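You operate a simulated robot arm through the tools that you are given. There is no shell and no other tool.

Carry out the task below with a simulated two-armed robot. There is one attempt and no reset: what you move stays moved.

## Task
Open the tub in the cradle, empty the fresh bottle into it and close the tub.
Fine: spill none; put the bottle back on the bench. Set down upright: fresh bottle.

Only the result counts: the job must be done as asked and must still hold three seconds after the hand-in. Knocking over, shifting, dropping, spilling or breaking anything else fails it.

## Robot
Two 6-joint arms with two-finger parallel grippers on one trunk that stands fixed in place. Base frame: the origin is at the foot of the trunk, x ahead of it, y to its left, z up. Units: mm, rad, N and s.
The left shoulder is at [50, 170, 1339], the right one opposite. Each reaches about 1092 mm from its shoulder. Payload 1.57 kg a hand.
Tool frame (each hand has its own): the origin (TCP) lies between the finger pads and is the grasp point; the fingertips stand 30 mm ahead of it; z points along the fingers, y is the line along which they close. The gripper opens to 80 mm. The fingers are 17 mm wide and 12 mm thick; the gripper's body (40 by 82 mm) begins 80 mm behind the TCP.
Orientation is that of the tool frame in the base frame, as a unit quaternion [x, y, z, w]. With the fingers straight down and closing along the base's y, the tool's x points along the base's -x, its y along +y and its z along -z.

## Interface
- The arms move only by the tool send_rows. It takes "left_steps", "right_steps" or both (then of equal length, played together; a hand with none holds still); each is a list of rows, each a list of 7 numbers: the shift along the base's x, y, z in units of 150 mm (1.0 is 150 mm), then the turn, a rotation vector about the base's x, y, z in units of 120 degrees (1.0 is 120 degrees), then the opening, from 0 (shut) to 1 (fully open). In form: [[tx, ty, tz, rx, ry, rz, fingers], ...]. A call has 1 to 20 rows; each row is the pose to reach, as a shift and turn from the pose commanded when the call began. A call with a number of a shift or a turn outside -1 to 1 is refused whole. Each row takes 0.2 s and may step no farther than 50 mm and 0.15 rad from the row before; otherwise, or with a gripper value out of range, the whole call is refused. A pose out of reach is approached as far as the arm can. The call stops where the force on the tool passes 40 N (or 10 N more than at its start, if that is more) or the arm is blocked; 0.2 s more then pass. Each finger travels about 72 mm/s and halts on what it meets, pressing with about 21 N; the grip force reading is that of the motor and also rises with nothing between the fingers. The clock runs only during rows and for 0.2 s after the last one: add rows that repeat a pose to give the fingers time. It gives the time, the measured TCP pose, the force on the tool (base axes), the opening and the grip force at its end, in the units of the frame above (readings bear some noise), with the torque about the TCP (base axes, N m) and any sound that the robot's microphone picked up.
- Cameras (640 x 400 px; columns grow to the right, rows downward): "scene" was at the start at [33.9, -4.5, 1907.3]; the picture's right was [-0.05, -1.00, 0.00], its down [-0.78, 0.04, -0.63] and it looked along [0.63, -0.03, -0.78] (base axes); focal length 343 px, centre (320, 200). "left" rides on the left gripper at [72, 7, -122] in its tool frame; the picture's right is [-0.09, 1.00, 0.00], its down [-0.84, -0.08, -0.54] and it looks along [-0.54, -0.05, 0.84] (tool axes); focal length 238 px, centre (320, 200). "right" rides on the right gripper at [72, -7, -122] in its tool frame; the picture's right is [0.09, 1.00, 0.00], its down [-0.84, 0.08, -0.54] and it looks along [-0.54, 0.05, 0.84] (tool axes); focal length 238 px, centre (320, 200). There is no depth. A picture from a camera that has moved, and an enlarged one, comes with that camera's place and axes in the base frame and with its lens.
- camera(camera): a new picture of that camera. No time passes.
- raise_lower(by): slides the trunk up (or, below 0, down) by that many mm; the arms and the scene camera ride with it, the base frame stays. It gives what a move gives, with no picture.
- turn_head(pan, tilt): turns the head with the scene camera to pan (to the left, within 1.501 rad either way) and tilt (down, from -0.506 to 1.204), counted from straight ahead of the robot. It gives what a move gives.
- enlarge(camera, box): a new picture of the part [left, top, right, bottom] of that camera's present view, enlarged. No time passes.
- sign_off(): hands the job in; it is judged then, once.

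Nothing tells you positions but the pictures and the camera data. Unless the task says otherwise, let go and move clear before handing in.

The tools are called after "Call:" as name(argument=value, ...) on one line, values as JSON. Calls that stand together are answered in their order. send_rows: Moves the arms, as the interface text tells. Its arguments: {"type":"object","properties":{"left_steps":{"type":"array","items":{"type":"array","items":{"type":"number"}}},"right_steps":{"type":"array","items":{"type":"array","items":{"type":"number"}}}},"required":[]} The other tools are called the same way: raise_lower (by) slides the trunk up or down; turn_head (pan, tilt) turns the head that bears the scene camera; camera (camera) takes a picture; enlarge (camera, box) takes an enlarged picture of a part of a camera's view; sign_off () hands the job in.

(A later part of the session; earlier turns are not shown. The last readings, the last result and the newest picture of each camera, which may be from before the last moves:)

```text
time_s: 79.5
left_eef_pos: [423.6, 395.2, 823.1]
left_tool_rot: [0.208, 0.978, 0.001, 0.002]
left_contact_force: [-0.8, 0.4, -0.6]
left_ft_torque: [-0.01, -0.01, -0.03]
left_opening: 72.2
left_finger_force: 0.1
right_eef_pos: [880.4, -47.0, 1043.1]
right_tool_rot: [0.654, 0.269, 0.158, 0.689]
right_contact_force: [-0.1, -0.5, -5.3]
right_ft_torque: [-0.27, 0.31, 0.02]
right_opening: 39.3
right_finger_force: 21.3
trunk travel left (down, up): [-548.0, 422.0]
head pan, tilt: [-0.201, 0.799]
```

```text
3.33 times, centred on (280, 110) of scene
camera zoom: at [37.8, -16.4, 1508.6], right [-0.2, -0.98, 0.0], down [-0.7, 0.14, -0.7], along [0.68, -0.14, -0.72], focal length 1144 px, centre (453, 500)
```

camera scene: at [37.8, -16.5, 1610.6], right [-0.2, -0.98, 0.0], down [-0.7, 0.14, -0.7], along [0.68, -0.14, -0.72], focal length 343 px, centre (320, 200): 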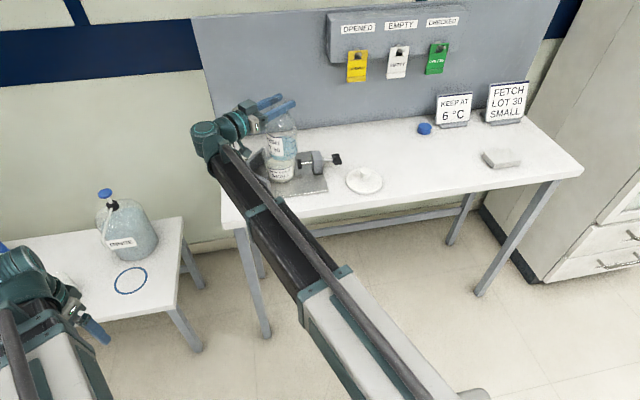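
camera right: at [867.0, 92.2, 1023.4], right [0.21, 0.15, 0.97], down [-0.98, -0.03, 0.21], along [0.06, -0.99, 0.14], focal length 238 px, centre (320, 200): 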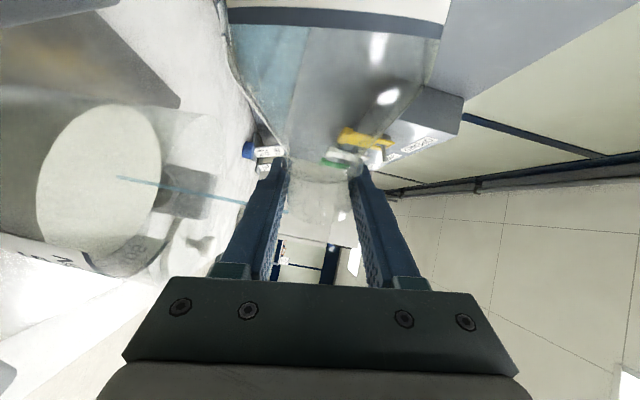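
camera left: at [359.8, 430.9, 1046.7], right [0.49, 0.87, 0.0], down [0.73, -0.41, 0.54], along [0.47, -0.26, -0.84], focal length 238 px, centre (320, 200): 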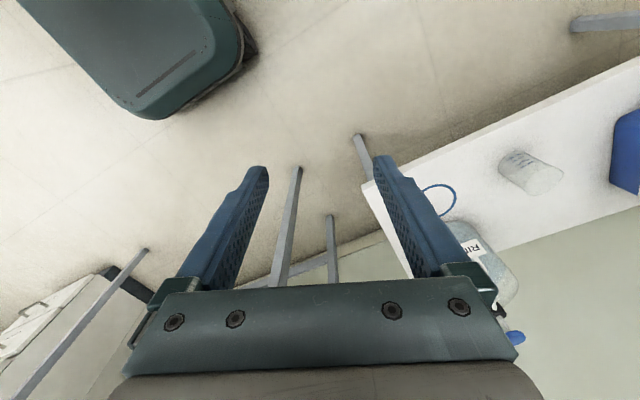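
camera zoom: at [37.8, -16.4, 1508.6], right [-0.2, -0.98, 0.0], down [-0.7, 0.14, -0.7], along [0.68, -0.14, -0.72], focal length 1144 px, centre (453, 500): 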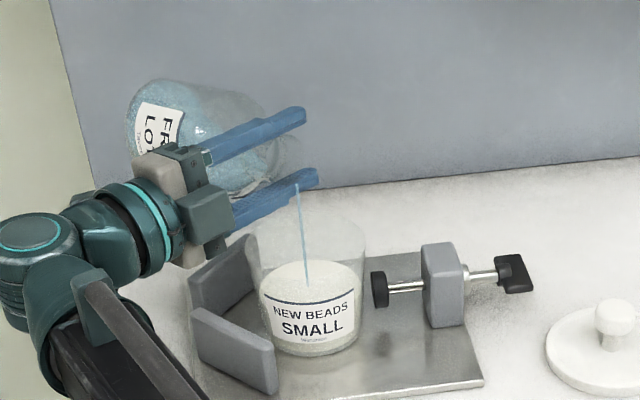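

The stream is falling right into the middle of the tub. I'll hold and increase tilt very gradually.

Call:
send_rows(right_steps=[[0, 0, 0, 0, 0, 0, 0], [0, 0, 0, 0, 0, 0, 0], [0, 0, 0, 0.0048, -0.0068, 0, 0], [0, 0, 0, 0.0048, -0.0068, 0, 0], [0, 0, 0, 0.0096, -0.0137, 0, 0], [0, 0, 0, 0.0096, -0.0137, 0, 0], [0, 0, 0, 0.0144, -0.0205, 0, 0], [0, 0, 0, 0.0144, -0.0205, 0, 0], [0, 0, 0, 0.0144, -0.0205, 0, 0], [0, 0, 0, 0.0144, -0.0205, 0, 0]])

Call:
camera(camera="right")

Call:
enlarge(camera="scene", box=[200, 50, 360, 170])

```text
time_s: 81.7
left_eef_pos: [423.8, 395.2, 821.8]
left_tool_rot: [0.208, 0.978, 0.0, 0.001]
left_contact_force: [0.1, 0.1, -0.3]
left_ft_torque: [-0.02, 0.03, 0.01]
left_opening: 72.1
left_finger_force: 0.1
right_eef_pos: [881.4, -46.2, 1040.9]
right_tool_rot: [0.66, 0.252, 0.175, 0.686]
right_contact_force: [-0.5, -0.7, -5.7]
right_ft_torque: [-0.23, 0.35, 0.0]
right_opening: 39.2
right_finger_force: 20.7
trunk travel left (down, up): [-548.0, 422.0]
head pan, tilt: [-0.201, 0.799]
```

```text
taken
camera right: at [868.1, 92.6, 1027.1], right [0.17, 0.12, 0.98], down [-0.98, -0.03, 0.17], along [0.05, -0.99, 0.11], focal length 238 px, centre (320, 200)
```

right: 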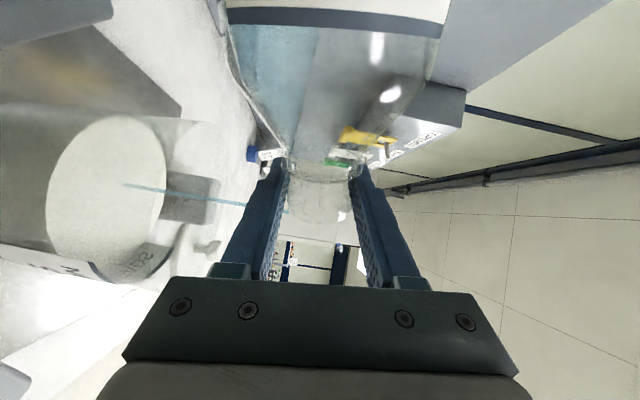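

```text
3.33 times, centred on (280, 110) of scene
camera zoom: at [37.8, -16.4, 1508.6], right [-0.2, -0.98, 0.0], down [-0.7, 0.14, -0.7], along [0.68, -0.14, -0.72], focal length 1144 px, centre (453, 500)
```

zoom: 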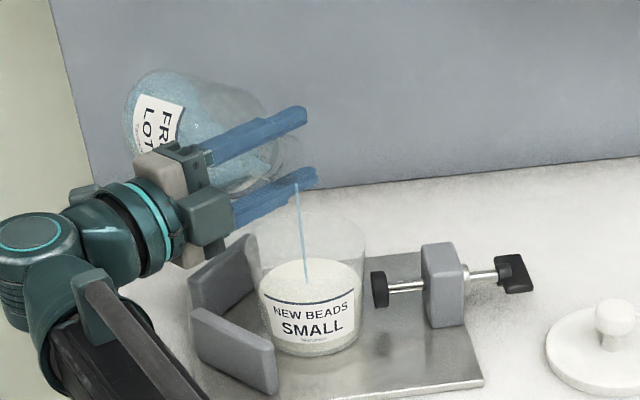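

Steady. I'll continue with about 10° more over 3 seconds.

Call:
send_rows(right_steps=[[0, 0, 0, 0.0048, -0.0068, 0, 0], [0, 0, 0, 0.0048, -0.0068, 0, 0], [0, 0, 0, 0.0096, -0.0137, 0, 0], [0, 0, 0, 0.0096, -0.0137, 0, 0], [0, 0, 0, 0.0144, -0.0205, 0, 0], [0, 0, 0, 0.0144, -0.0205, 0, 0], [0, 0, 0, 0.0191, -0.0273, 0, 0], [0, 0, 0, 0.0191, -0.0273, 0, 0], [0, 0, 0, 0.0239, -0.0341, 0, 0], [0, 0, 0, 0.0239, -0.0341, 0, 0], [0, 0, 0, 0.0287, -0.041, 0, 0], [0, 0, 0, 0.0287, -0.041, 0, 0], [0, 0, 0, 0.0335, -0.0478, 0, 0], [0, 0, 0, 0.0335, -0.0478, 0, 0]])

Call:
camera(camera="right")

Call:
enlarge(camera="scene", box=[200, 50, 360, 170])

```text
time_s: 84.7
left_eef_pos: [423.7, 395.9, 822.1]
left_tool_rot: [0.208, 0.978, 0.001, 0.001]
left_contact_force: [-0.1, 0.5, -0.4]
left_ft_torque: [-0.03, 0.04, 0.01]
left_opening: 72.2
left_finger_force: 0.0
right_eef_pos: [880.8, -46.9, 1042.8]
right_tool_rot: [0.675, 0.212, 0.217, 0.673]
right_contact_force: [-0.2, 0.5, -3.6]
right_ft_torque: [-0.26, 0.36, -0.02]
right_opening: 39.3
right_finger_force: 20.7
trunk travel left (down, up): [-548.0, 422.0]
head pan, tilt: [-0.201, 0.799]
```

```text
taken
camera right: at [868.6, 93.8, 1035.8], right [0.07, 0.05, 1.0], down [-1.0, -0.04, 0.07], along [0.04, -1.0, 0.04], focal length 238 px, centre (320, 200)
```

right: 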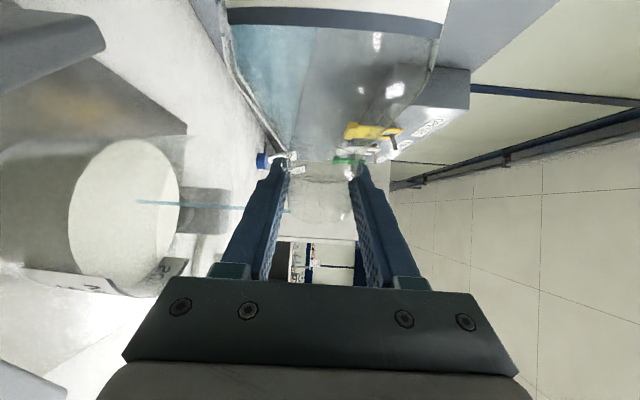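

```text
3.33 times, centred on (280, 110) of scene
camera zoom: at [37.8, -16.4, 1508.6], right [-0.2, -0.98, 0.0], down [-0.7, 0.14, -0.7], along [0.68, -0.14, -0.72], focal length 1144 px, centre (453, 500)
```

zoom: 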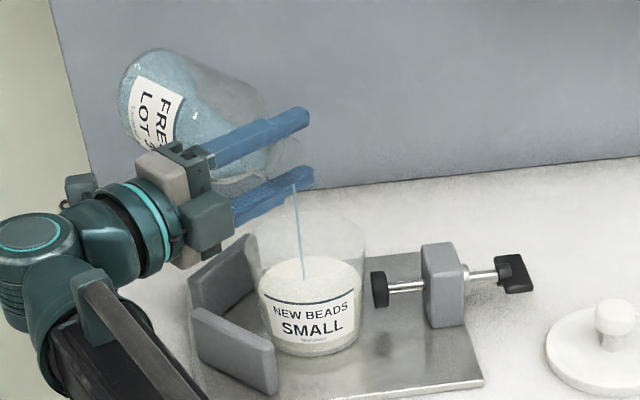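

The level in the tub is rising and the stream is centred. Continuing, with small position compensation as the lip moves.

Call:
send_rows(right_steps=[[0, 0, 0, 0.0048, -0.0068, 0, 0], [-0.002, -0.002, 0, 0.0096, -0.0137, 0, 0], [-0.003, -0.002, 0, 0.0096, -0.0137, 0, 0], [-0.004, -0.003, 0, 0.0144, -0.0205, 0, 0], [-0.005, -0.004, 0, 0.0144, -0.0205, 0, 0], [-0.006, -0.004, 0, 0.0191, -0.0273, 0, 0], [-0.007, -0.005, 0, 0.0191, -0.0273, 0, 0], [-0.008, -0.006, 0, 0.0239, -0.0341, 0, 0], [-0.009, -0.006, 0, 0.0239, -0.0341, 0, 0], [-0.01, -0.007, 0, 0.0287, -0.041, 0, 0], [-0.011, -0.008, 0, 0.0287, -0.041, 0, 0], [-0.012, -0.008, 0, 0.0335, -0.0478, 0, 0], [-0.013, -0.009, 0, 0.0335, -0.0478, 0, 0], [-0.014, -0.01, 0, 0.0383, -0.0546, 0, 0], [-0.015, -0.01, 0, 0.0383, -0.0546, 0, 0], [-0.015, -0.01, 0, 0.0431, -0.0614, 0, 0], [-0.015, -0.01, 0, 0.0431, -0.0614, 0, 0], [-0.015, -0.01, 0, 0.0431, -0.0614, 0, 0]])

Call:
camera(camera="right")

Call:
enlarge(camera="scene", box=[200, 50, 360, 170])

```text
time_s: 88.5
left_eef_pos: [423.0, 395.1, 822.3]
left_tool_rot: [0.208, 0.978, 0.001, 0.0]
left_contact_force: [-0.9, 0.3, 0.0]
left_ft_torque: [-0.02, -0.03, -0.01]
left_opening: 72.1
left_finger_force: 0.0
right_eef_pos: [878.5, -48.5, 1042.8]
right_tool_rot: [0.69, 0.157, 0.268, 0.654]
right_contact_force: [-0.7, -0.1, -4.5]
right_ft_torque: [-0.2, 0.32, -0.02]
right_opening: 39.1
right_finger_force: 20.4
trunk travel left (down, up): [-548.0, 422.0]
head pan, tilt: [-0.201, 0.799]
```

```text
taken
camera right: at [866.3, 91.9, 1047.2], right [-0.06, -0.04, 1.0], down [-1.0, -0.04, -0.06], along [0.04, -1.0, -0.04], focal length 238 px, centre (320, 200)
```

right: 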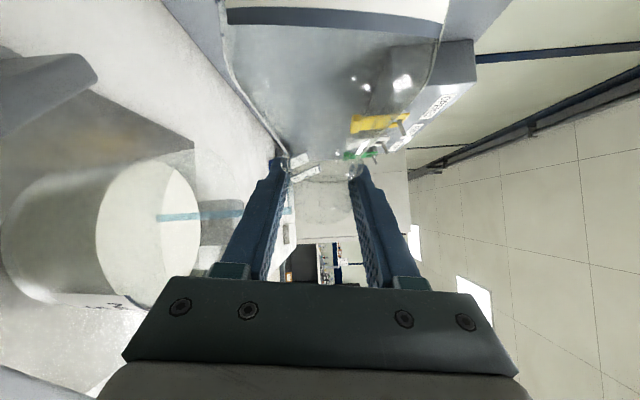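

```text
3.33 times, centred on (280, 110) of scene
camera zoom: at [37.8, -16.4, 1508.6], right [-0.2, -0.98, 0.0], down [-0.7, 0.14, -0.7], along [0.68, -0.14, -0.72], focal length 1144 px, centre (453, 500)
```

zoom: 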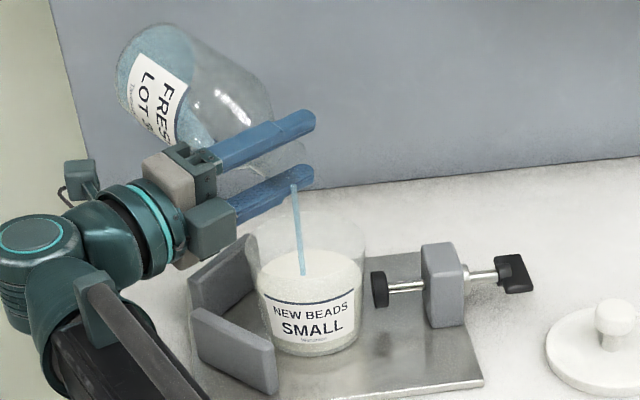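

The stream is thicker now and well-centred. I'll hold here for a couple of seconds and check the level.

Call:
send_rows(right_steps=[[0, 0, 0, 0, 0, 0, 0], [0, 0, 0, 0, 0, 0, 0], [0, 0, 0, 0, 0, 0, 0], [0, 0, 0, 0, 0, 0, 0], [0, 0, 0, 0, 0, 0, 0], [0, 0, 0, 0, 0, 0, 0], [0, 0, 0, 0, 0, 0, 0], [0, 0, 0, 0, 0, 0, 0]])

Call:
camera(camera="right")

Call:
enlarge(camera="scene", box=[200, 50, 360, 170])

```text
time_s: 90.3
left_eef_pos: [422.7, 394.6, 824.1]
left_tool_rot: [0.208, 0.978, 0.002, 0.0]
left_contact_force: [-0.4, 0.3, -0.6]
left_ft_torque: [-0.01, 0.0, -0.02]
left_opening: 72.0
left_finger_force: 0.0
right_eef_pos: [877.7, -48.1, 1042.7]
right_tool_rot: [0.689, 0.157, 0.269, 0.654]
right_contact_force: [-0.4, 1.2, -4.1]
right_ft_torque: [-0.24, 0.26, -0.05]
right_opening: 39.5
right_finger_force: 20.9
trunk travel left (down, up): [-548.0, 422.0]
head pan, tilt: [-0.201, 0.799]
```

```text
taken
camera right: at [866.2, 91.9, 1047.2], right [-0.06, -0.04, 1.0], down [-1.0, -0.04, -0.06], along [0.04, -1.0, -0.04], focal length 238 px, centre (320, 200)
```

right: 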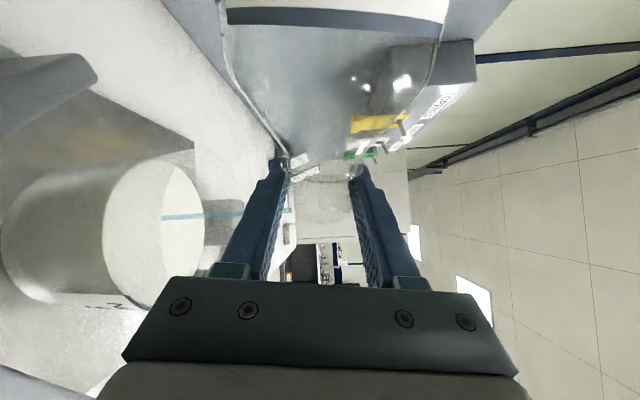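

```text
3.33 times, centred on (280, 110) of scene
camera zoom: at [37.7, -16.4, 1508.6], right [-0.2, -0.98, 0.0], down [-0.7, 0.14, -0.7], along [0.68, -0.14, -0.72], focal length 1144 px, centre (453, 500)
```

zoom: 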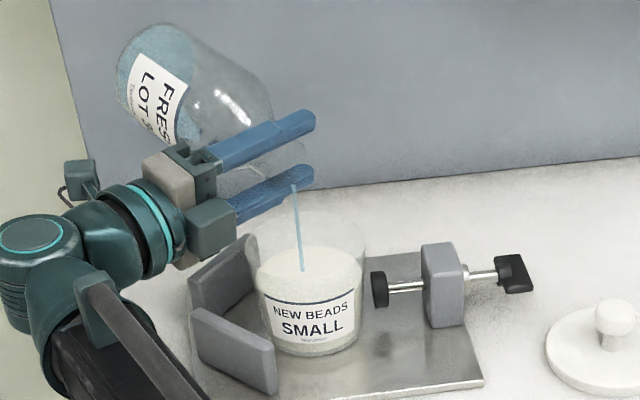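

Level rising steadily, no spill. Tilting a further 10° over about 3.5 seconds.

Call:
send_rows(right_steps=[[0, 0, 0, 0.0048, -0.0068, 0, 0], [-0.002, -0.002, 0, 0.0096, -0.0137, 0, 0], [-0.003, -0.002, 0, 0.0096, -0.0137, 0, 0], [-0.004, -0.003, 0, 0.0144, -0.0205, 0, 0], [-0.005, -0.004, 0, 0.0144, -0.0205, 0, 0], [-0.006, -0.004, 0, 0.0191, -0.0273, 0, 0], [-0.007, -0.005, 0, 0.0191, -0.0273, 0, 0], [-0.008, -0.006, 0, 0.0239, -0.0341, 0, 0], [-0.009, -0.006, 0, 0.0239, -0.0341, 0, 0], [-0.01, -0.007, 0, 0.0287, -0.041, 0, 0], [-0.011, -0.008, 0, 0.0287, -0.041, 0, 0], [-0.012, -0.008, 0, 0.0335, -0.0478, 0, 0], [-0.013, -0.009, 0, 0.0335, -0.0478, 0, 0], [-0.014, -0.01, 0, 0.0383, -0.0546, 0, 0], [-0.015, -0.01, 0, 0.0383, -0.0546, 0, 0], [-0.015, -0.01, 0, 0.0431, -0.0614, 0, 0], [-0.015, -0.01, 0, 0.0431, -0.0614, 0, 0], [-0.015, -0.01, 0, 0.0431, -0.0614, 0, 0]])

Call:
camera(camera="right")

Call:
enlarge(camera="scene", box=[200, 50, 360, 170])

```text
time_s: 94.1
left_eef_pos: [423.7, 395.3, 823.2]
left_tool_rot: [0.208, 0.978, 0.001, 0.002]
left_contact_force: [-0.5, 0.3, 0.2]
left_ft_torque: [0.02, 0.0, 0.01]
left_opening: 72.3
left_finger_force: 0.1
right_eef_pos: [876.2, -49.8, 1043.8]
right_tool_rot: [0.7, 0.103, 0.32, 0.63]
right_contact_force: [0.9, 0.4, -3.6]
right_ft_torque: [-0.24, 0.26, 0.03]
right_opening: 39.4
right_finger_force: 21.1
trunk travel left (down, up): [-548.0, 422.0]
head pan, tilt: [-0.201, 0.799]
```

```text
taken
camera right: at [863.7, 89.3, 1058.4], right [-0.19, -0.13, 0.97], down [-0.98, -0.03, -0.19], along [0.05, -0.99, -0.12], focal length 238 px, centre (320, 200)
```

right: 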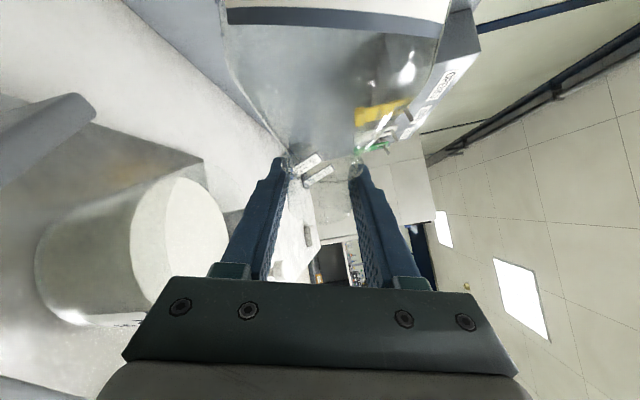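

```text
3.33 times, centred on (280, 110) of scene
camera zoom: at [37.7, -16.4, 1508.6], right [-0.2, -0.98, 0.0], down [-0.7, 0.14, -0.7], along [0.68, -0.14, -0.72], focal length 1144 px, centre (453, 500)
```

zoom: 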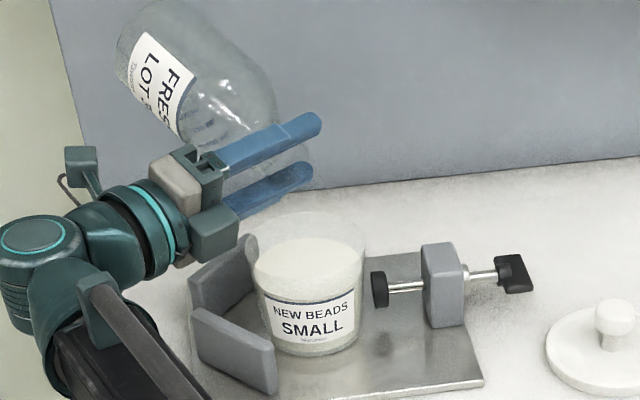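

The bottle looks empty and the stream has stopped. I'll tilt further to about 125° to drain any remainder.

Call:
send_rows(right_steps=[[-0.005, -0.004, 0, 0.0144, -0.0205, 0, 0], [-0.01, -0.007, 0, 0.0287, -0.041, 0, 0], [-0.015, -0.01, 0, 0.0431, -0.0614, 0, 0], [-0.02, -0.014, 0, 0.0574, -0.0819, 0, 0], [-0.025, -0.017, 0, 0.0718, -0.1024, 0, 0], [-0.03, -0.02, 0, 0.0861, -0.1229, 0, 0], [-0.03, -0.02, 0, 0.0861, -0.1229, 0, 0], [-0.03, -0.02, 0, 0.0861, -0.1229, 0, 0], [-0.03, -0.02, 0, 0.0861, -0.1229, 0, 0], [-0.03, -0.02, 0, 0.0861, -0.1229, 0, 0]])

Call:
camera(camera="right")

Call:
enlarge(camera="scene", box=[200, 40, 360, 160])

```text
time_s: 96.3
left_eef_pos: [422.9, 395.8, 823.8]
left_tool_rot: [0.208, 0.978, 0.001, 0.001]
left_contact_force: [-0.9, 0.0, 0.6]
left_ft_torque: [0.01, 0.0, 0.01]
left_opening: 72.0
left_finger_force: 0.0
right_eef_pos: [873.5, -53.7, 1042.4]
right_tool_rot: [0.707, -0.009, 0.414, 0.573]
right_contact_force: [0.8, 0.6, -4.4]
right_ft_torque: [-0.17, 0.21, 0.0]
right_opening: 39.3
right_finger_force: 21.1
trunk travel left (down, up): [-548.0, 422.0]
head pan, tilt: [-0.201, 0.799]
```

```text
taken
camera right: at [852.1, 80.8, 1079.3], right [-0.42, -0.3, 0.86], down [-0.9, 0.03, -0.44], along [0.1, -0.95, -0.28], focal length 238 px, centre (320, 200)
```

right: 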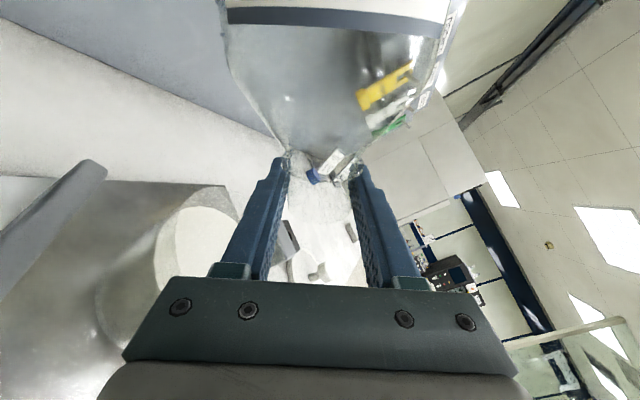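

```text
3.33 times, centred on (280, 100) of scene
camera zoom: at [37.7, -16.4, 1508.6], right [-0.2, -0.98, 0.0], down [-0.7, 0.14, -0.7], along [0.68, -0.14, -0.72], focal length 1144 px, centre (453, 533)
```

zoom: 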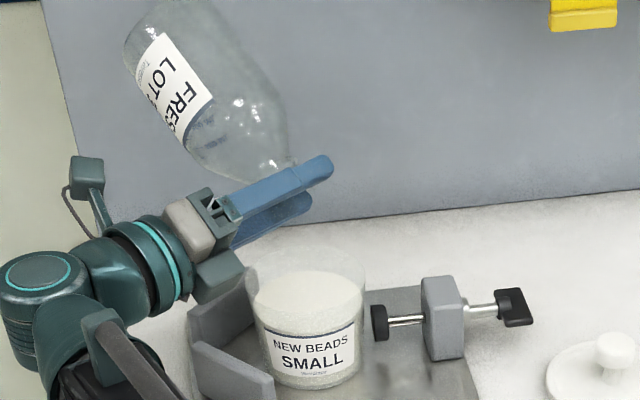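

The bottle is empty and the tub's level is below its rim. I'll raise and bring the bottle upright again.

Call:
raise_lower(by=102)

Call:
send_rows(right_steps=[[0, 0, 0, -0.0344, 0.0491, 0, 0], [0, 0, 0, -0.0689, 0.0983, 0, 0], [0, 0, 0, -0.1033, 0.1474, 0, 0], [0, 0, 0, -0.1378, 0.1966, 0, 0], [0, 0, 0, -0.1722, 0.2457, 0, 0], [0, 0, 0, -0.2066, 0.2948, 0, 0], [0, 0, 0, -0.2411, 0.344, 0, 0], [0, 0, 0, -0.2755, 0.3931, 0, 0], [0, 0, 0, -0.31, 0.4423, 0, 0], [0, 0, 0, -0.3444, 0.4914, 0, 0], [0, 0, 0, -0.3788, 0.5405, 0, 0], [0, 0, 0, -0.4133, 0.5897, 0, 0], [0, 0, 0, -0.4477, 0.6388, 0, 0], [0, 0, 0, -0.4822, 0.688, 0, 0], [0, 0, 0, -0.5166, 0.7371, 0, 0], [0, 0, 0, -0.551, 0.7862, 0, 0], [0, 0, 0, -0.5855, 0.8354, 0, 0], [0, 0, 0, -0.6058, 0.8645, 0, 0], [0, 0, 0, -0.6058, 0.8645, 0, 0]])

Call:
camera(camera="right")

Call:
camera(camera="scene")

Call:
enlarge(camera="scene", box=[200, 80, 360, 200])

```text
time_s: 97.7
left_eef_pos: [422.6, 396.4, 924.2]
left_tool_rot: [0.209, 0.978, 0.0, 0.002]
left_contact_force: [-0.7, -0.6, -0.8]
left_ft_torque: [0.01, 0.03, 0.03]
left_opening: 71.8
left_finger_force: 0.0
right_eef_pos: [872.0, -53.6, 1143.8]
right_tool_rot: [0.707, -0.008, 0.414, 0.573]
right_contact_force: [-0.5, 0.2, -3.5]
right_ft_torque: [-0.16, 0.18, -0.03]
right_opening: 39.2
right_finger_force: 20.9
trunk travel left (down, up): [-650.0, 320.0]
head pan, tilt: [-0.201, 0.799]
```

```text
time_s: 101.7
left_eef_pos: [422.9, 396.3, 924.9]
left_tool_rot: [0.208, 0.978, 0.001, 0.001]
left_contact_force: [-0.6, 0.4, -0.1]
left_ft_torque: [0.0, 0.01, 0.0]
left_opening: 72.0
left_finger_force: 0.1
right_eef_pos: [871.0, -54.2, 1144.0]
right_tool_rot: [0.325, 0.629, -0.327, 0.626]
right_contact_force: [-0.1, -0.5, -2.8]
right_ft_torque: [-0.03, -0.02, -0.02]
right_opening: 39.1
right_finger_force: 20.7
trunk travel left (down, up): [-650.0, 320.0]
head pan, tilt: [-0.201, 0.799]
```

```text
taken
camera right: at [795.6, 41.6, 1071.9], right [0.82, 0.57, -0.1], down [-0.24, 0.49, 0.84], along [0.52, -0.66, 0.54], focal length 238 px, centre (320, 200)
```

right: 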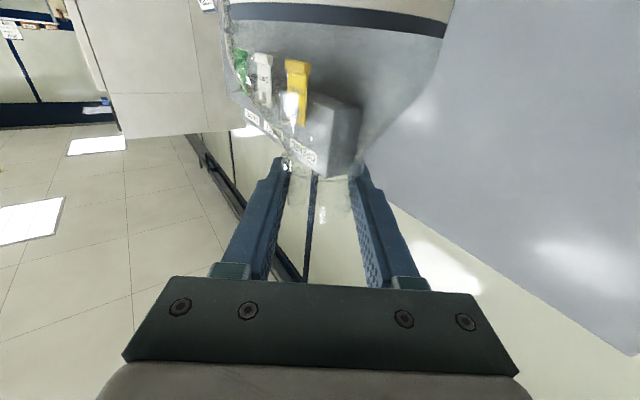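

```text
taken
camera scene: at [37.7, -16.4, 1610.6], right [-0.2, -0.98, 0.0], down [-0.7, 0.14, -0.7], along [0.68, -0.14, -0.72], focal length 343 px, centre (320, 200)
```

scene: 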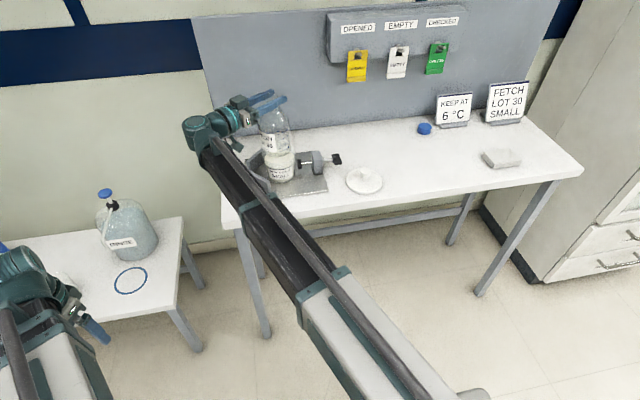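

```text
3.33 times, centred on (280, 140) of scene
camera zoom: at [37.7, -16.4, 1610.6], right [-0.2, -0.98, 0.0], down [-0.7, 0.14, -0.7], along [0.68, -0.14, -0.72], focal length 1144 px, centre (453, 400)
```

zoom: 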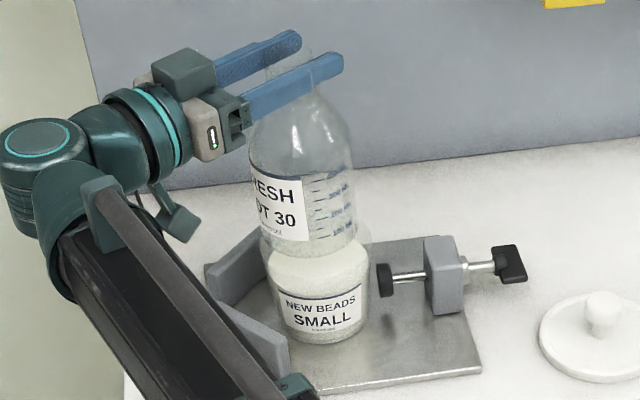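

Bottle upright and visibly empty. I'll carry it back along the reverse path to its original spot.

Call:
send_rows(right_steps=[[-0.03, -0.08, 0, 0, 0, 0.02, 0], [-0.08, -0.18, 0, 0, 0, 0.045, 0], [-0.13, -0.3, 0, 0, 0, 0.07, 0], [-0.18, -0.42, 0, 0, 0, 0.1, 0], [-0.24, -0.54, 0, 0, 0, 0.13, 0], [-0.28, -0.61, 0, 0, 0, 0.15, 0], [-0.293, -0.633, 0, 0, 0, 0.158, 0], [-0.293, -0.633, 0, 0, 0, 0.158, 0]])

Call:
send_rows(right_steps=[[-0.01, -0.1, 0, 0, 0, 0.02, 0], [-0.03, -0.25, 0, 0, 0, 0.045, 0], [-0.05, -0.4, 0, 0, 0, 0.07, 0], [-0.07, -0.55, 0, 0, 0, 0.095, 0], [-0.09, -0.7, 0, 0, 0, 0.12, 0], [-0.1, -0.78, 0, 0, 0, 0.14, 0], [-0.1, -0.84, 0, 0, 0, 0.15, 0], [-0.1, -0.84, 0, 0, 0, 0.15, 0]])

Call:
camera(camera="scene")

```text
time_s: 103.5
left_eef_pos: [422.9, 396.3, 924.6]
left_tool_rot: [0.208, 0.978, 0.0, 0.001]
left_contact_force: [0.4, -0.2, -0.2]
left_ft_torque: [-0.03, 0.03, -0.01]
left_opening: 72.0
left_finger_force: 0.0
right_eef_pos: [828.7, -149.2, 1144.3]
right_tool_rot: [0.218, 0.673, -0.22, 0.671]
right_contact_force: [0.9, 0.0, -3.4]
right_ft_torque: [-0.01, 0.01, -0.02]
right_opening: 39.0
right_finger_force: 21.2
trunk travel left (down, up): [-650.0, 320.0]
head pan, tilt: [-0.201, 0.799]
```

```text
time_s: 105.3
left_eef_pos: [423.8, 395.2, 926.2]
left_tool_rot: [0.208, 0.978, 0.0, 0.001]
left_contact_force: [0.0, 0.2, -0.5]
left_ft_torque: [-0.04, 0.03, -0.02]
left_opening: 72.0
left_finger_force: 0.1
right_eef_pos: [813.3, -274.6, 1145.0]
right_tool_rot: [0.111, 0.699, -0.113, 0.698]
right_contact_force: [0.1, 0.0, -2.6]
right_ft_torque: [0.01, -0.01, 0.02]
right_opening: 39.2
right_finger_force: 21.0
trunk travel left (down, up): [-650.0, 320.0]
head pan, tilt: [-0.201, 0.799]
```

```text
taken
camera scene: at [37.6, -16.6, 1610.6], right [-0.2, -0.98, 0.0], down [-0.7, 0.14, -0.7], along [0.68, -0.14, -0.72], focal length 343 px, centre (320, 200)
```

scene: 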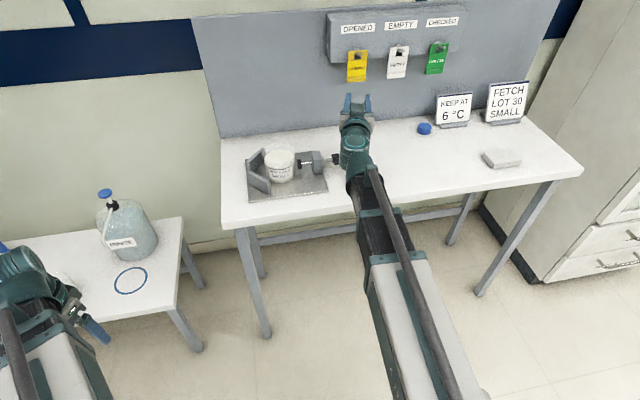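

Last leg back to the original spot.

Call:
send_rows(right_steps=[[0, -0.1, 0, 0, 0, 0.02, 0], [0, -0.25, 0, 0, 0, 0.045, 0], [0, -0.4, 0, 0, 0, 0.07, 0], [0, -0.55, 0, 0, 0, 0.095, 0], [0, -0.7, 0, 0, 0, 0.12, 0], [0, -0.84, 0, 0, 0, 0.14, 0], [0, -0.92, 0, 0, 0, 0.152, 0], [0, -0.937, 0, 0, 0, 0.152, 0], [0, -0.937, 0, 0, 0, 0.152, 0]])

Call:
raise_lower(by=-92)

Call:
enlarge(camera="scene", box=[320, 80, 480, 190])

Call:
camera(camera="right")

```text
time_s: 107.3
left_eef_pos: [422.9, 395.7, 924.9]
left_tool_rot: [0.208, 0.978, 0.001, 0.001]
left_contact_force: [-0.3, -0.3, -1.3]
left_ft_torque: [0.01, 0.02, -0.02]
left_opening: 71.9
left_finger_force: 0.0
right_eef_pos: [813.4, -416.5, 1143.6]
right_tool_rot: [-0.002, 0.708, 0.001, 0.706]
right_contact_force: [-0.1, -0.4, -4.0]
right_ft_torque: [-0.03, 0.02, -0.04]
right_opening: 39.1
right_finger_force: 21.1
trunk travel left (down, up): [-650.0, 320.0]
head pan, tilt: [-0.201, 0.799]
```

```text
time_s: 108.5
left_eef_pos: [423.3, 396.0, 833.3]
left_tool_rot: [0.208, 0.978, 0.001, 0.001]
left_contact_force: [0.3, -0.8, -0.1]
left_ft_torque: [0.04, 0.01, -0.03]
left_opening: 71.8
left_finger_force: 0.3
right_eef_pos: [814.5, -415.0, 1052.0]
right_tool_rot: [-0.002, 0.708, 0.0, 0.706]
right_contact_force: [-0.1, -0.1, -3.2]
right_ft_torque: [0.01, -0.04, -0.01]
right_opening: 39.0
right_finger_force: 20.8
trunk travel left (down, up): [-558.0, 412.0]
head pan, tilt: [-0.201, 0.799]
```

```text
3.64 times, centred on (400, 135) of scene
camera zoom: at [37.5, -16.7, 1518.7], right [-0.2, -0.98, 0.0], down [-0.7, 0.14, -0.7], along [0.68, -0.14, -0.72], focal length 1248 px, centre (29, 436)
```

zoom: 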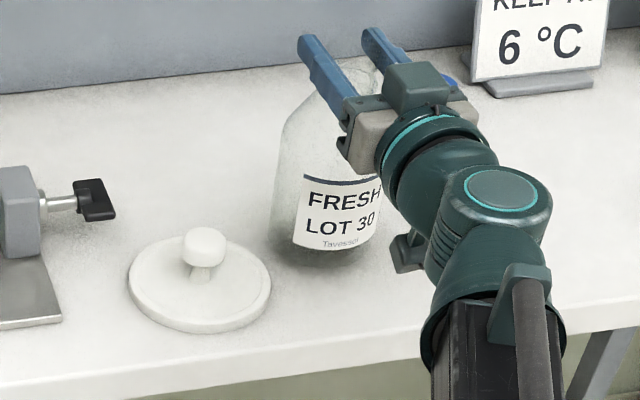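

```text
taken
camera right: at [690.8, -422.7, 980.0], right [0.0, 1.0, -0.09], down [-0.54, 0.08, 0.84], along [0.84, 0.05, 0.54], focal length 238 px, centre (320, 200)
```

right: 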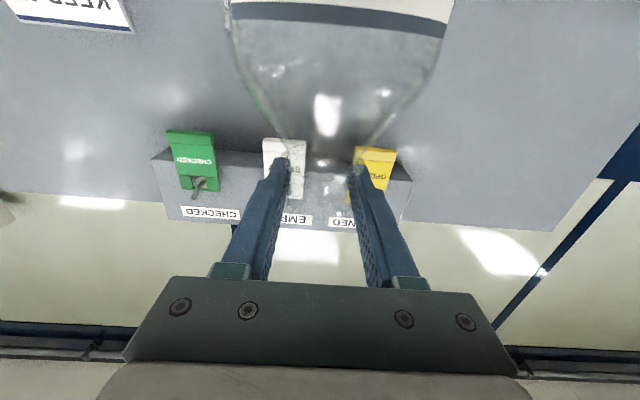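

The bottle is over its spot, clear of the lid. Lowering the last millimetres while watching for contact.

Call:
raise_lower(by=-8)

Call:
raise_lower(by=-2)

Call:
raise_lower(by=-1)

```text
time_s: 109.1
left_eef_pos: [420.7, 394.7, 824.4]
left_tool_rot: [0.208, 0.978, 0.0, 0.001]
left_contact_force: [0.5, 0.3, 0.4]
left_ft_torque: [-0.04, -0.01, 0.02]
left_opening: 72.0
left_finger_force: 0.0
right_eef_pos: [812.9, -415.7, 1043.5]
right_tool_rot: [-0.001, 0.708, -0.001, 0.706]
right_contact_force: [0.4, -1.5, 3.5]
right_ft_torque: [-0.02, -0.02, 0.02]
right_opening: 39.0
right_finger_force: 21.1
trunk travel left (down, up): [-550.0, 420.0]
head pan, tilt: [-0.201, 0.799]
```

```text
time_s: 109.6
left_eef_pos: [422.8, 395.2, 823.5]
left_tool_rot: [0.208, 0.978, 0.0, 0.002]
left_contact_force: [0.4, 0.1, 0.2]
left_ft_torque: [-0.01, -0.02, -0.02]
left_opening: 72.3
left_finger_force: 0.1
right_eef_pos: [812.7, -416.5, 1043.5]
right_tool_rot: [0.0, 0.707, 0.0, 0.707]
right_contact_force: [0.4, -4.1, 13.7]
right_ft_torque: [-0.12, -0.06, -0.01]
right_opening: 38.9
right_finger_force: 21.2
trunk travel left (down, up): [-548.0, 422.0]
head pan, tilt: [-0.201, 0.799]
```

```text
time_s: 110.1
left_eef_pos: [422.1, 396.0, 822.6]
left_tool_rot: [0.208, 0.978, 0.001, 0.002]
left_contact_force: [0.6, 0.0, 0.0]
left_ft_torque: [0.0, 0.03, 0.01]
left_opening: 71.9
left_finger_force: 0.1
right_eef_pos: [812.1, -413.4, 1042.5]
right_tool_rot: [-0.002, 0.708, -0.001, 0.707]
right_contact_force: [0.0, -4.6, 12.4]
right_ft_torque: [-0.11, 0.08, 0.01]
right_opening: 39.0
right_finger_force: 21.1
trunk travel left (down, up): [-547.0, 423.0]
head pan, tilt: [-0.201, 0.799]
```

The bottle is resting on the bench. I'll relieve the press by 1 mm and open the fingers.

Call:
raise_lower(by=1)

Call:
send_rows(right_steps=[[0, 0, 0, 0, 0, 0, 0.5], [0, 0, 0, 0, 0, 0, 0.52], [0, 0, 0, 0, 0, 0, 0.55], [0, 0, 0, 0, 0, 0, 0.7], [0, 0, 0, 0, 0, 0, 0.9], [0, 0, 0, 0, 0, 0, 1], [0, 0, 0, 0, 0, 0, 1]])

Call:
enlarge(camera="right", box=[200, 0, 440, 260])

Call:
enlarge(camera="scene", box=[320, 80, 480, 190])

```text
time_s: 110.6
left_eef_pos: [422.4, 395.7, 822.5]
left_tool_rot: [0.207, 0.978, 0.0, 0.001]
left_contact_force: [0.0, -0.8, -0.1]
left_ft_torque: [0.01, -0.03, -0.02]
left_opening: 72.0
left_finger_force: 0.1
right_eef_pos: [813.2, -414.7, 1041.0]
right_tool_rot: [-0.002, 0.708, 0.001, 0.707]
right_contact_force: [-1.1, -0.1, 0.7]
right_ft_torque: [0.02, 0.19, 0.03]
right_opening: 39.0
right_finger_force: 21.3
trunk travel left (down, up): [-548.0, 422.0]
head pan, tilt: [-0.201, 0.799]
```

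```text
time_s: 112.2
left_eef_pos: [422.6, 396.2, 823.2]
left_tool_rot: [0.208, 0.978, 0.001, 0.001]
left_contact_force: [-0.4, 0.0, 0.3]
left_ft_torque: [-0.02, 0.01, -0.01]
left_opening: 72.0
left_finger_force: 0.0
right_eef_pos: [813.1, -414.1, 1041.8]
right_tool_rot: [-0.001, 0.707, 0.0, 0.707]
right_contact_force: [-0.6, 0.2, -1.2]
right_ft_torque: [0.01, 0.02, -0.02]
right_opening: 79.8
right_finger_force: 0.1
trunk travel left (down, up): [-548.0, 422.0]
head pan, tilt: [-0.201, 0.799]
```

```text
1.54 times, centred on (320, 130) of right
camera zoom: at [690.7, -422.6, 970.1], right [0.0, 1.0, -0.09], down [-0.54, 0.08, 0.84], along [0.84, 0.05, 0.54], focal length 367 px, centre (320, 308)
```

zoom: 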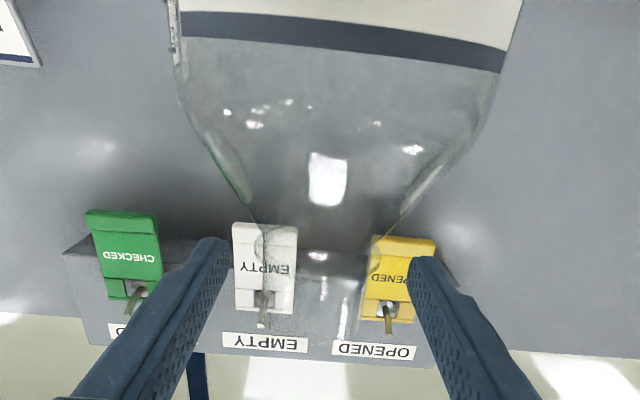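

```text
3.64 times, centred on (400, 135) of scene
camera zoom: at [37.2, -16.5, 1508.7], right [-0.2, -0.98, 0.0], down [-0.7, 0.14, -0.7], along [0.68, -0.14, -0.72], focal length 1248 px, centre (29, 436)
```

zoom: 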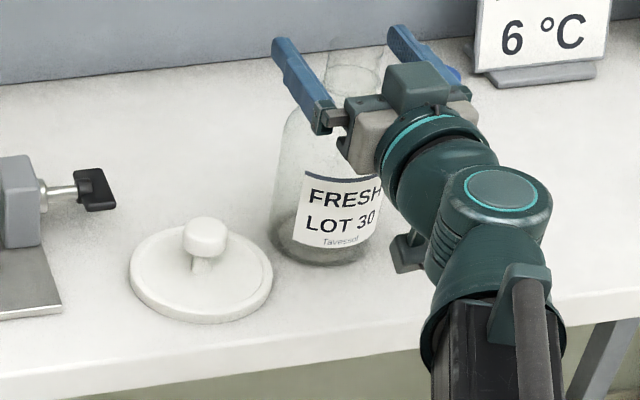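

The bottle stands upright and the fingers are clear. Withdrawing the right hand straight back.

Call:
send_rows(right_steps=[[-0.15, 0, 0, 0, 0, 0, 1], [-0.35, 0, 0, 0, 0, 0, 1], [-0.6, 0, 0, 0, 0, 0, 1], [-0.85, 0, 0, 0, 0, 0, 1], [-1, 0, 0, 0, 0, 0, 1]])

Call:
send_rows(right_steps=[[-0.15, -0.1, 0, 0, 0, 0, 1], [-0.35, -0.25, 0, 0, 0, 0, 1], [-0.55, -0.4, 0, 0, 0, 0, 1], [-0.75, -0.6, 0, 0, 0, 0, 1], [-0.9, -0.8, 0, 0, 0, 0, 1], [-1, -0.95, 0, 0, 0, 0, 1]])

Call:
camera(camera="scene")

Call:
enlarge(camera="scene", box=[220, 70, 440, 200])

```text
time_s: 113.4
left_eef_pos: [423.4, 395.3, 823.4]
left_tool_rot: [0.208, 0.978, 0.001, 0.001]
left_contact_force: [-0.1, 0.6, 0.0]
left_ft_torque: [0.0, -0.03, -0.02]
left_opening: 72.0
left_finger_force: 0.1
right_eef_pos: [662.4, -414.9, 1040.7]
right_tool_rot: [-0.002, 0.709, 0.0, 0.705]
right_contact_force: [-0.2, -0.3, 0.6]
right_ft_torque: [0.01, -0.03, -0.01]
right_opening: 79.9
right_finger_force: 0.1
trunk travel left (down, up): [-548.0, 422.0]
head pan, tilt: [-0.201, 0.799]
```

```text
time_s: 114.8
left_eef_pos: [421.7, 395.7, 823.0]
left_tool_rot: [0.208, 0.978, 0.0, 0.001]
left_contact_force: [0.5, -0.4, -0.2]
left_ft_torque: [0.04, 0.01, -0.02]
left_opening: 72.1
left_finger_force: 0.0
right_eef_pos: [512.6, -559.6, 1043.0]
right_tool_rot: [-0.001, 0.707, -0.001, 0.707]
right_contact_force: [-0.2, 0.0, -0.2]
right_ft_torque: [0.01, 0.04, 0.02]
right_opening: 79.8
right_finger_force: 0.0
trunk travel left (down, up): [-548.0, 422.0]
head pan, tilt: [-0.201, 0.799]
```

```text
taken
camera scene: at [37.2, -16.6, 1508.7], right [-0.2, -0.98, 0.0], down [-0.7, 0.14, -0.7], along [0.68, -0.14, -0.72], focal length 343 px, centre (320, 200)
```

scene: 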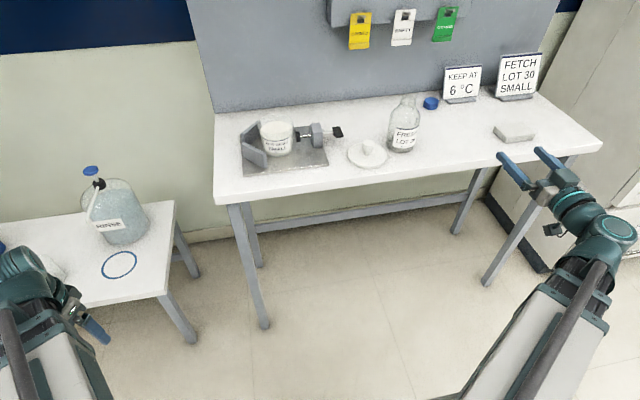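

```text
2.91 times, centred on (330, 135) of scene
camera zoom: at [37.2, -16.6, 1508.7], right [-0.2, -0.98, 0.0], down [-0.7, 0.14, -0.7], along [0.68, -0.14, -0.72], focal length 998 px, centre (291, 389)
```

zoom: 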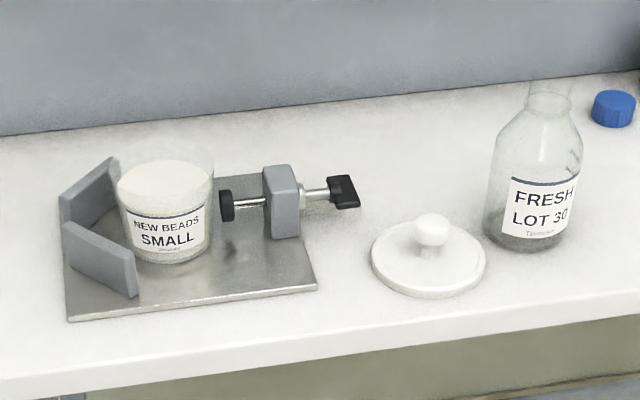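

Bottle back upright, no spills visible, lid in place. Now I'll raise the trunk and bring the left hand back to the lid.

Call:
raise_lower(by=212)

Call:
send_rows(left_steps=[[0.05, -0.25, 0, 0, 0, 0, 0.9], [0.1, -0.5, 0, 0, 0, 0, 0.9], [0.15, -0.75, 0, 0, 0, 0, 0.9], [0.2, -1, 0, 0, 0, 0, 0.9]])

Call:
send_rows(left_steps=[[0, -0.25, 0, 0, 0, 0, 0.9], [0, -0.5, 0, 0, 0, 0, 0.9], [0, -0.75, 0, 0, 0, 0, 0.9], [0, -1, 0, 0, 0, 0, 0.9]])

Call:
send_rows(left_steps=[[0.1, -0.25, 0, 0, 0, 0, 0.9], [0.2, -0.5, 0, 0, 0, 0, 0.9], [0.3, -0.75, 0, 0, 0, 0, 0.9], [0.4, -1, 0, 0, 0, 0, 0.9]])

Call:
send_rows(left_steps=[[0.2, -0.2, 0, 0, 0, 0, 0.9], [0.4, -0.4, 0, 0, 0, 0, 0.9], [0.6, -0.6, 0, 0, 0, 0, 0.9], [0.8, -0.8, 0, 0, 0, 0, 0.9], [0.97, -0.96, 0, 0, 0, 0, 0.9]])

```text
time_s: 117.1
left_eef_pos: [423.0, 396.1, 1034.2]
left_tool_rot: [0.209, 0.978, 0.001, 0.001]
left_contact_force: [0.5, 0.2, 0.6]
left_ft_torque: [-0.01, -0.02, 0.03]
left_opening: 71.9
left_finger_force: 0.2
right_eef_pos: [513.7, -558.9, 1254.3]
right_tool_rot: [-0.002, 0.707, 0.0, 0.707]
right_contact_force: [0.2, 0.1, 0.2]
right_ft_torque: [0.0, 0.04, 0.02]
right_opening: 80.0
right_finger_force: 0.0
trunk travel left (down, up): [-760.0, 210.0]
head pan, tilt: [-0.201, 0.799]
```

```text
time_s: 118.1
left_eef_pos: [452.6, 244.9, 1034.5]
left_tool_rot: [0.208, 0.978, 0.001, 0.001]
left_contact_force: [-0.1, -0.6, -0.5]
left_ft_torque: [0.06, 0.03, -0.04]
left_opening: 72.1
left_finger_force: 0.0
right_eef_pos: [512.6, -559.8, 1255.0]
right_tool_rot: [-0.001, 0.707, 0.0, 0.707]
right_contact_force: [-0.8, 0.8, 0.0]
right_ft_torque: [-0.03, 0.03, 0.03]
right_opening: 79.9
right_finger_force: 0.1
trunk travel left (down, up): [-760.0, 210.0]
head pan, tilt: [-0.201, 0.799]
```

```text
time_s: 119.1
left_eef_pos: [451.9, 93.6, 1036.0]
left_tool_rot: [0.207, 0.978, 0.0, 0.001]
left_contact_force: [0.8, 0.6, 0.2]
left_ft_torque: [0.02, 0.0, -0.02]
left_opening: 72.0
left_finger_force: 0.2
left hand out of reach, approached as far as the arm can: row 2, 3
right_eef_pos: [512.0, -559.9, 1255.1]
right_tool_rot: [0.0, 0.707, -0.001, 0.707]
right_contact_force: [-1.4, -0.5, -0.4]
right_ft_torque: [0.0, 0.0, 0.02]
right_opening: 80.0
right_finger_force: 0.0
trunk travel left (down, up): [-760.0, 210.0]
head pan, tilt: [-0.201, 0.799]
```

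```text
time_s: 120.1
left_eef_pos: [509.9, -54.2, 1035.4]
left_tool_rot: [0.206, 0.978, 0.0, 0.001]
left_contact_force: [0.5, -0.1, -0.5]
left_ft_torque: [0.01, 0.02, -0.02]
left_opening: 72.2
left_finger_force: 0.0
right_eef_pos: [513.1, -558.5, 1255.0]
right_tool_rot: [-0.001, 0.707, 0.0, 0.707]
right_contact_force: [-0.2, -0.8, -0.9]
right_ft_torque: [-0.02, -0.01, -0.01]
right_opening: 79.8
right_finger_force: 0.0
trunk travel left (down, up): [-760.0, 210.0]
head pan, tilt: [-0.201, 0.799]
```

```text
time_s: 121.3
left_eef_pos: [657.3, -196.4, 1034.1]
left_tool_rot: [0.208, 0.978, 0.001, 0.001]
left_contact_force: [-0.2, -0.3, -0.2]
left_ft_torque: [0.01, 0.0, 0.01]
left_opening: 72.1
left_finger_force: 0.0
right_eef_pos: [513.5, -559.2, 1254.4]
right_tool_rot: [-0.002, 0.707, 0.0, 0.707]
right_contact_force: [-0.6, -0.3, 0.6]
right_ft_torque: [-0.01, 0.0, -0.01]
right_opening: 79.8
right_finger_force: 0.0
trunk travel left (down, up): [-760.0, 210.0]
head pan, tilt: [-0.201, 0.799]
```

Call:
send_rows(left_steps=[[0.2, -0.18, 0, 0, 0, 0, 0.9], [0.4, -0.36, 0, 0, 0, 0, 0.9], [0.6, -0.54, 0, 0, 0, 0, 0.9], [0.79, -0.71, 0, 0, 0, 0, 0.9], [0.79, -0.71, 0, 0, 0, 0, 0.9]])

Call:
camera(camera="left")

Call:
enlarge(camera="left", box=[200, 50, 440, 200])

```text
time_s: 122.5
left_eef_pos: [776.7, -301.1, 1035.1]
left_tool_rot: [0.209, 0.978, 0.0, 0.002]
left_contact_force: [-0.2, 0.7, 1.3]
left_ft_torque: [-0.01, -0.01, -0.03]
left_opening: 72.0
left_finger_force: 0.1
right_eef_pos: [512.6, -558.3, 1254.6]
right_tool_rot: [-0.002, 0.707, 0.0, 0.707]
right_contact_force: [-0.6, -0.4, 0.8]
right_ft_torque: [0.0, 0.0, -0.01]
right_opening: 80.0
right_finger_force: 0.1
trunk travel left (down, up): [-760.0, 210.0]
head pan, tilt: [-0.201, 0.799]
```

```text
taken
camera left: at [713.6, -266.2, 1156.9], right [0.49, 0.87, 0.0], down [0.73, -0.41, 0.54], along [0.48, -0.26, -0.84], focal length 238 px, centre (320, 200)
```

left: 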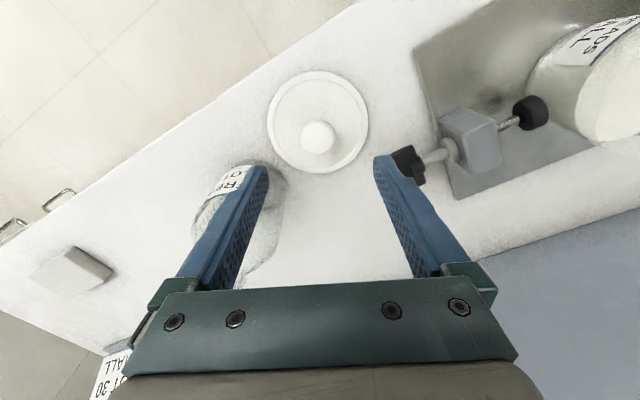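

```text
2.67 times, centred on (320, 125) of left
camera zoom: at [713.6, -266.2, 1156.9], right [0.49, 0.87, 0.0], down [0.73, -0.41, 0.54], along [0.48, -0.26, -0.84], focal length 636 px, centre (320, 400)
```

zoom: 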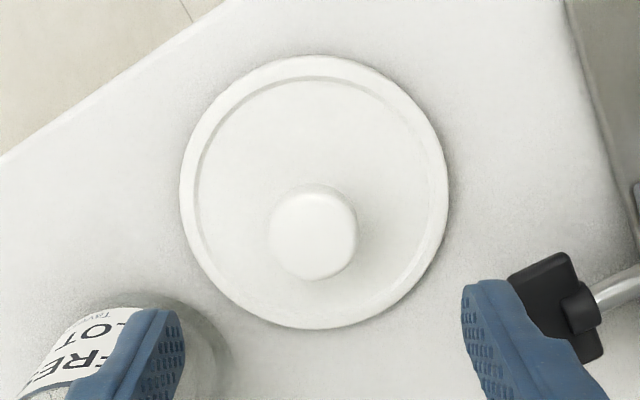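

The lid's knob is directly below, about 2 mm off. I'll correct, open fully, and lower to just above the lid.

Call:
send_rows(left_steps=[[-0.005, -0.012, 0, 0, 0, 0, 0.95], [-0.005, -0.012, 0, 0, 0, 0, 0.95]])

Call:
raise_lower(by=-95)

Call:
enlarge(camera="left", box=[220, 50, 420, 240])

Call:
enlarge(camera="scene", box=[300, 80, 440, 200])

```text
time_s: 123.1
left_eef_pos: [776.8, -304.8, 1035.0]
left_tool_rot: [0.208, 0.978, 0.0, 0.001]
left_contact_force: [0.1, -1.2, -0.6]
left_ft_torque: [0.01, -0.02, -0.03]
left_opening: 76.0
left_finger_force: 0.2
right_eef_pos: [513.6, -559.3, 1253.6]
right_tool_rot: [-0.002, 0.707, 0.0, 0.707]
right_contact_force: [0.7, 0.0, -0.6]
right_ft_torque: [0.02, 0.0, -0.01]
right_opening: 79.5
right_finger_force: 0.0
trunk travel left (down, up): [-760.0, 210.0]
head pan, tilt: [-0.201, 0.799]
```

```text
time_s: 124.4
left_eef_pos: [776.1, -304.8, 939.3]
left_tool_rot: [0.209, 0.978, 0.001, 0.0]
left_contact_force: [-0.4, 0.2, -0.2]
left_ft_torque: [0.01, 0.03, 0.0]
left_opening: 76.0
left_finger_force: 0.0
right_eef_pos: [512.4, -559.4, 1158.3]
right_tool_rot: [-0.002, 0.707, -0.001, 0.707]
right_contact_force: [0.8, -0.7, -0.2]
right_ft_torque: [-0.01, -0.01, 0.02]
right_opening: 79.9
right_finger_force: 0.1
trunk travel left (down, up): [-665.0, 305.0]
head pan, tilt: [-0.201, 0.799]
```

```text
2.11 times, centred on (320, 145) of left
camera zoom: at [712.4, -269.4, 1061.9], right [0.49, 0.87, 0.0], down [0.73, -0.41, 0.54], along [0.48, -0.26, -0.84], focal length 502 px, centre (320, 316)
```

zoom: 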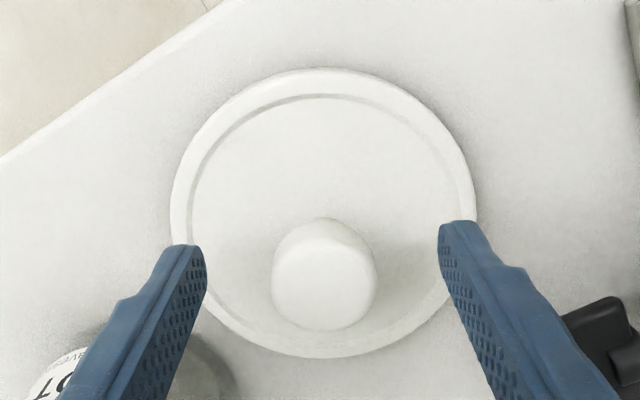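

```text
3.33 times, centred on (370, 140) of scene
camera zoom: at [37.1, -16.5, 1625.7], right [-0.2, -0.98, 0.0], down [-0.7, 0.14, -0.7], along [0.68, -0.14, -0.72], focal length 1144 px, centre (153, 400)
```

zoom: 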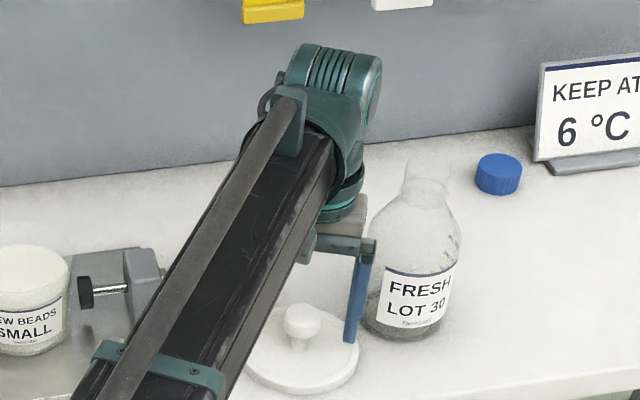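

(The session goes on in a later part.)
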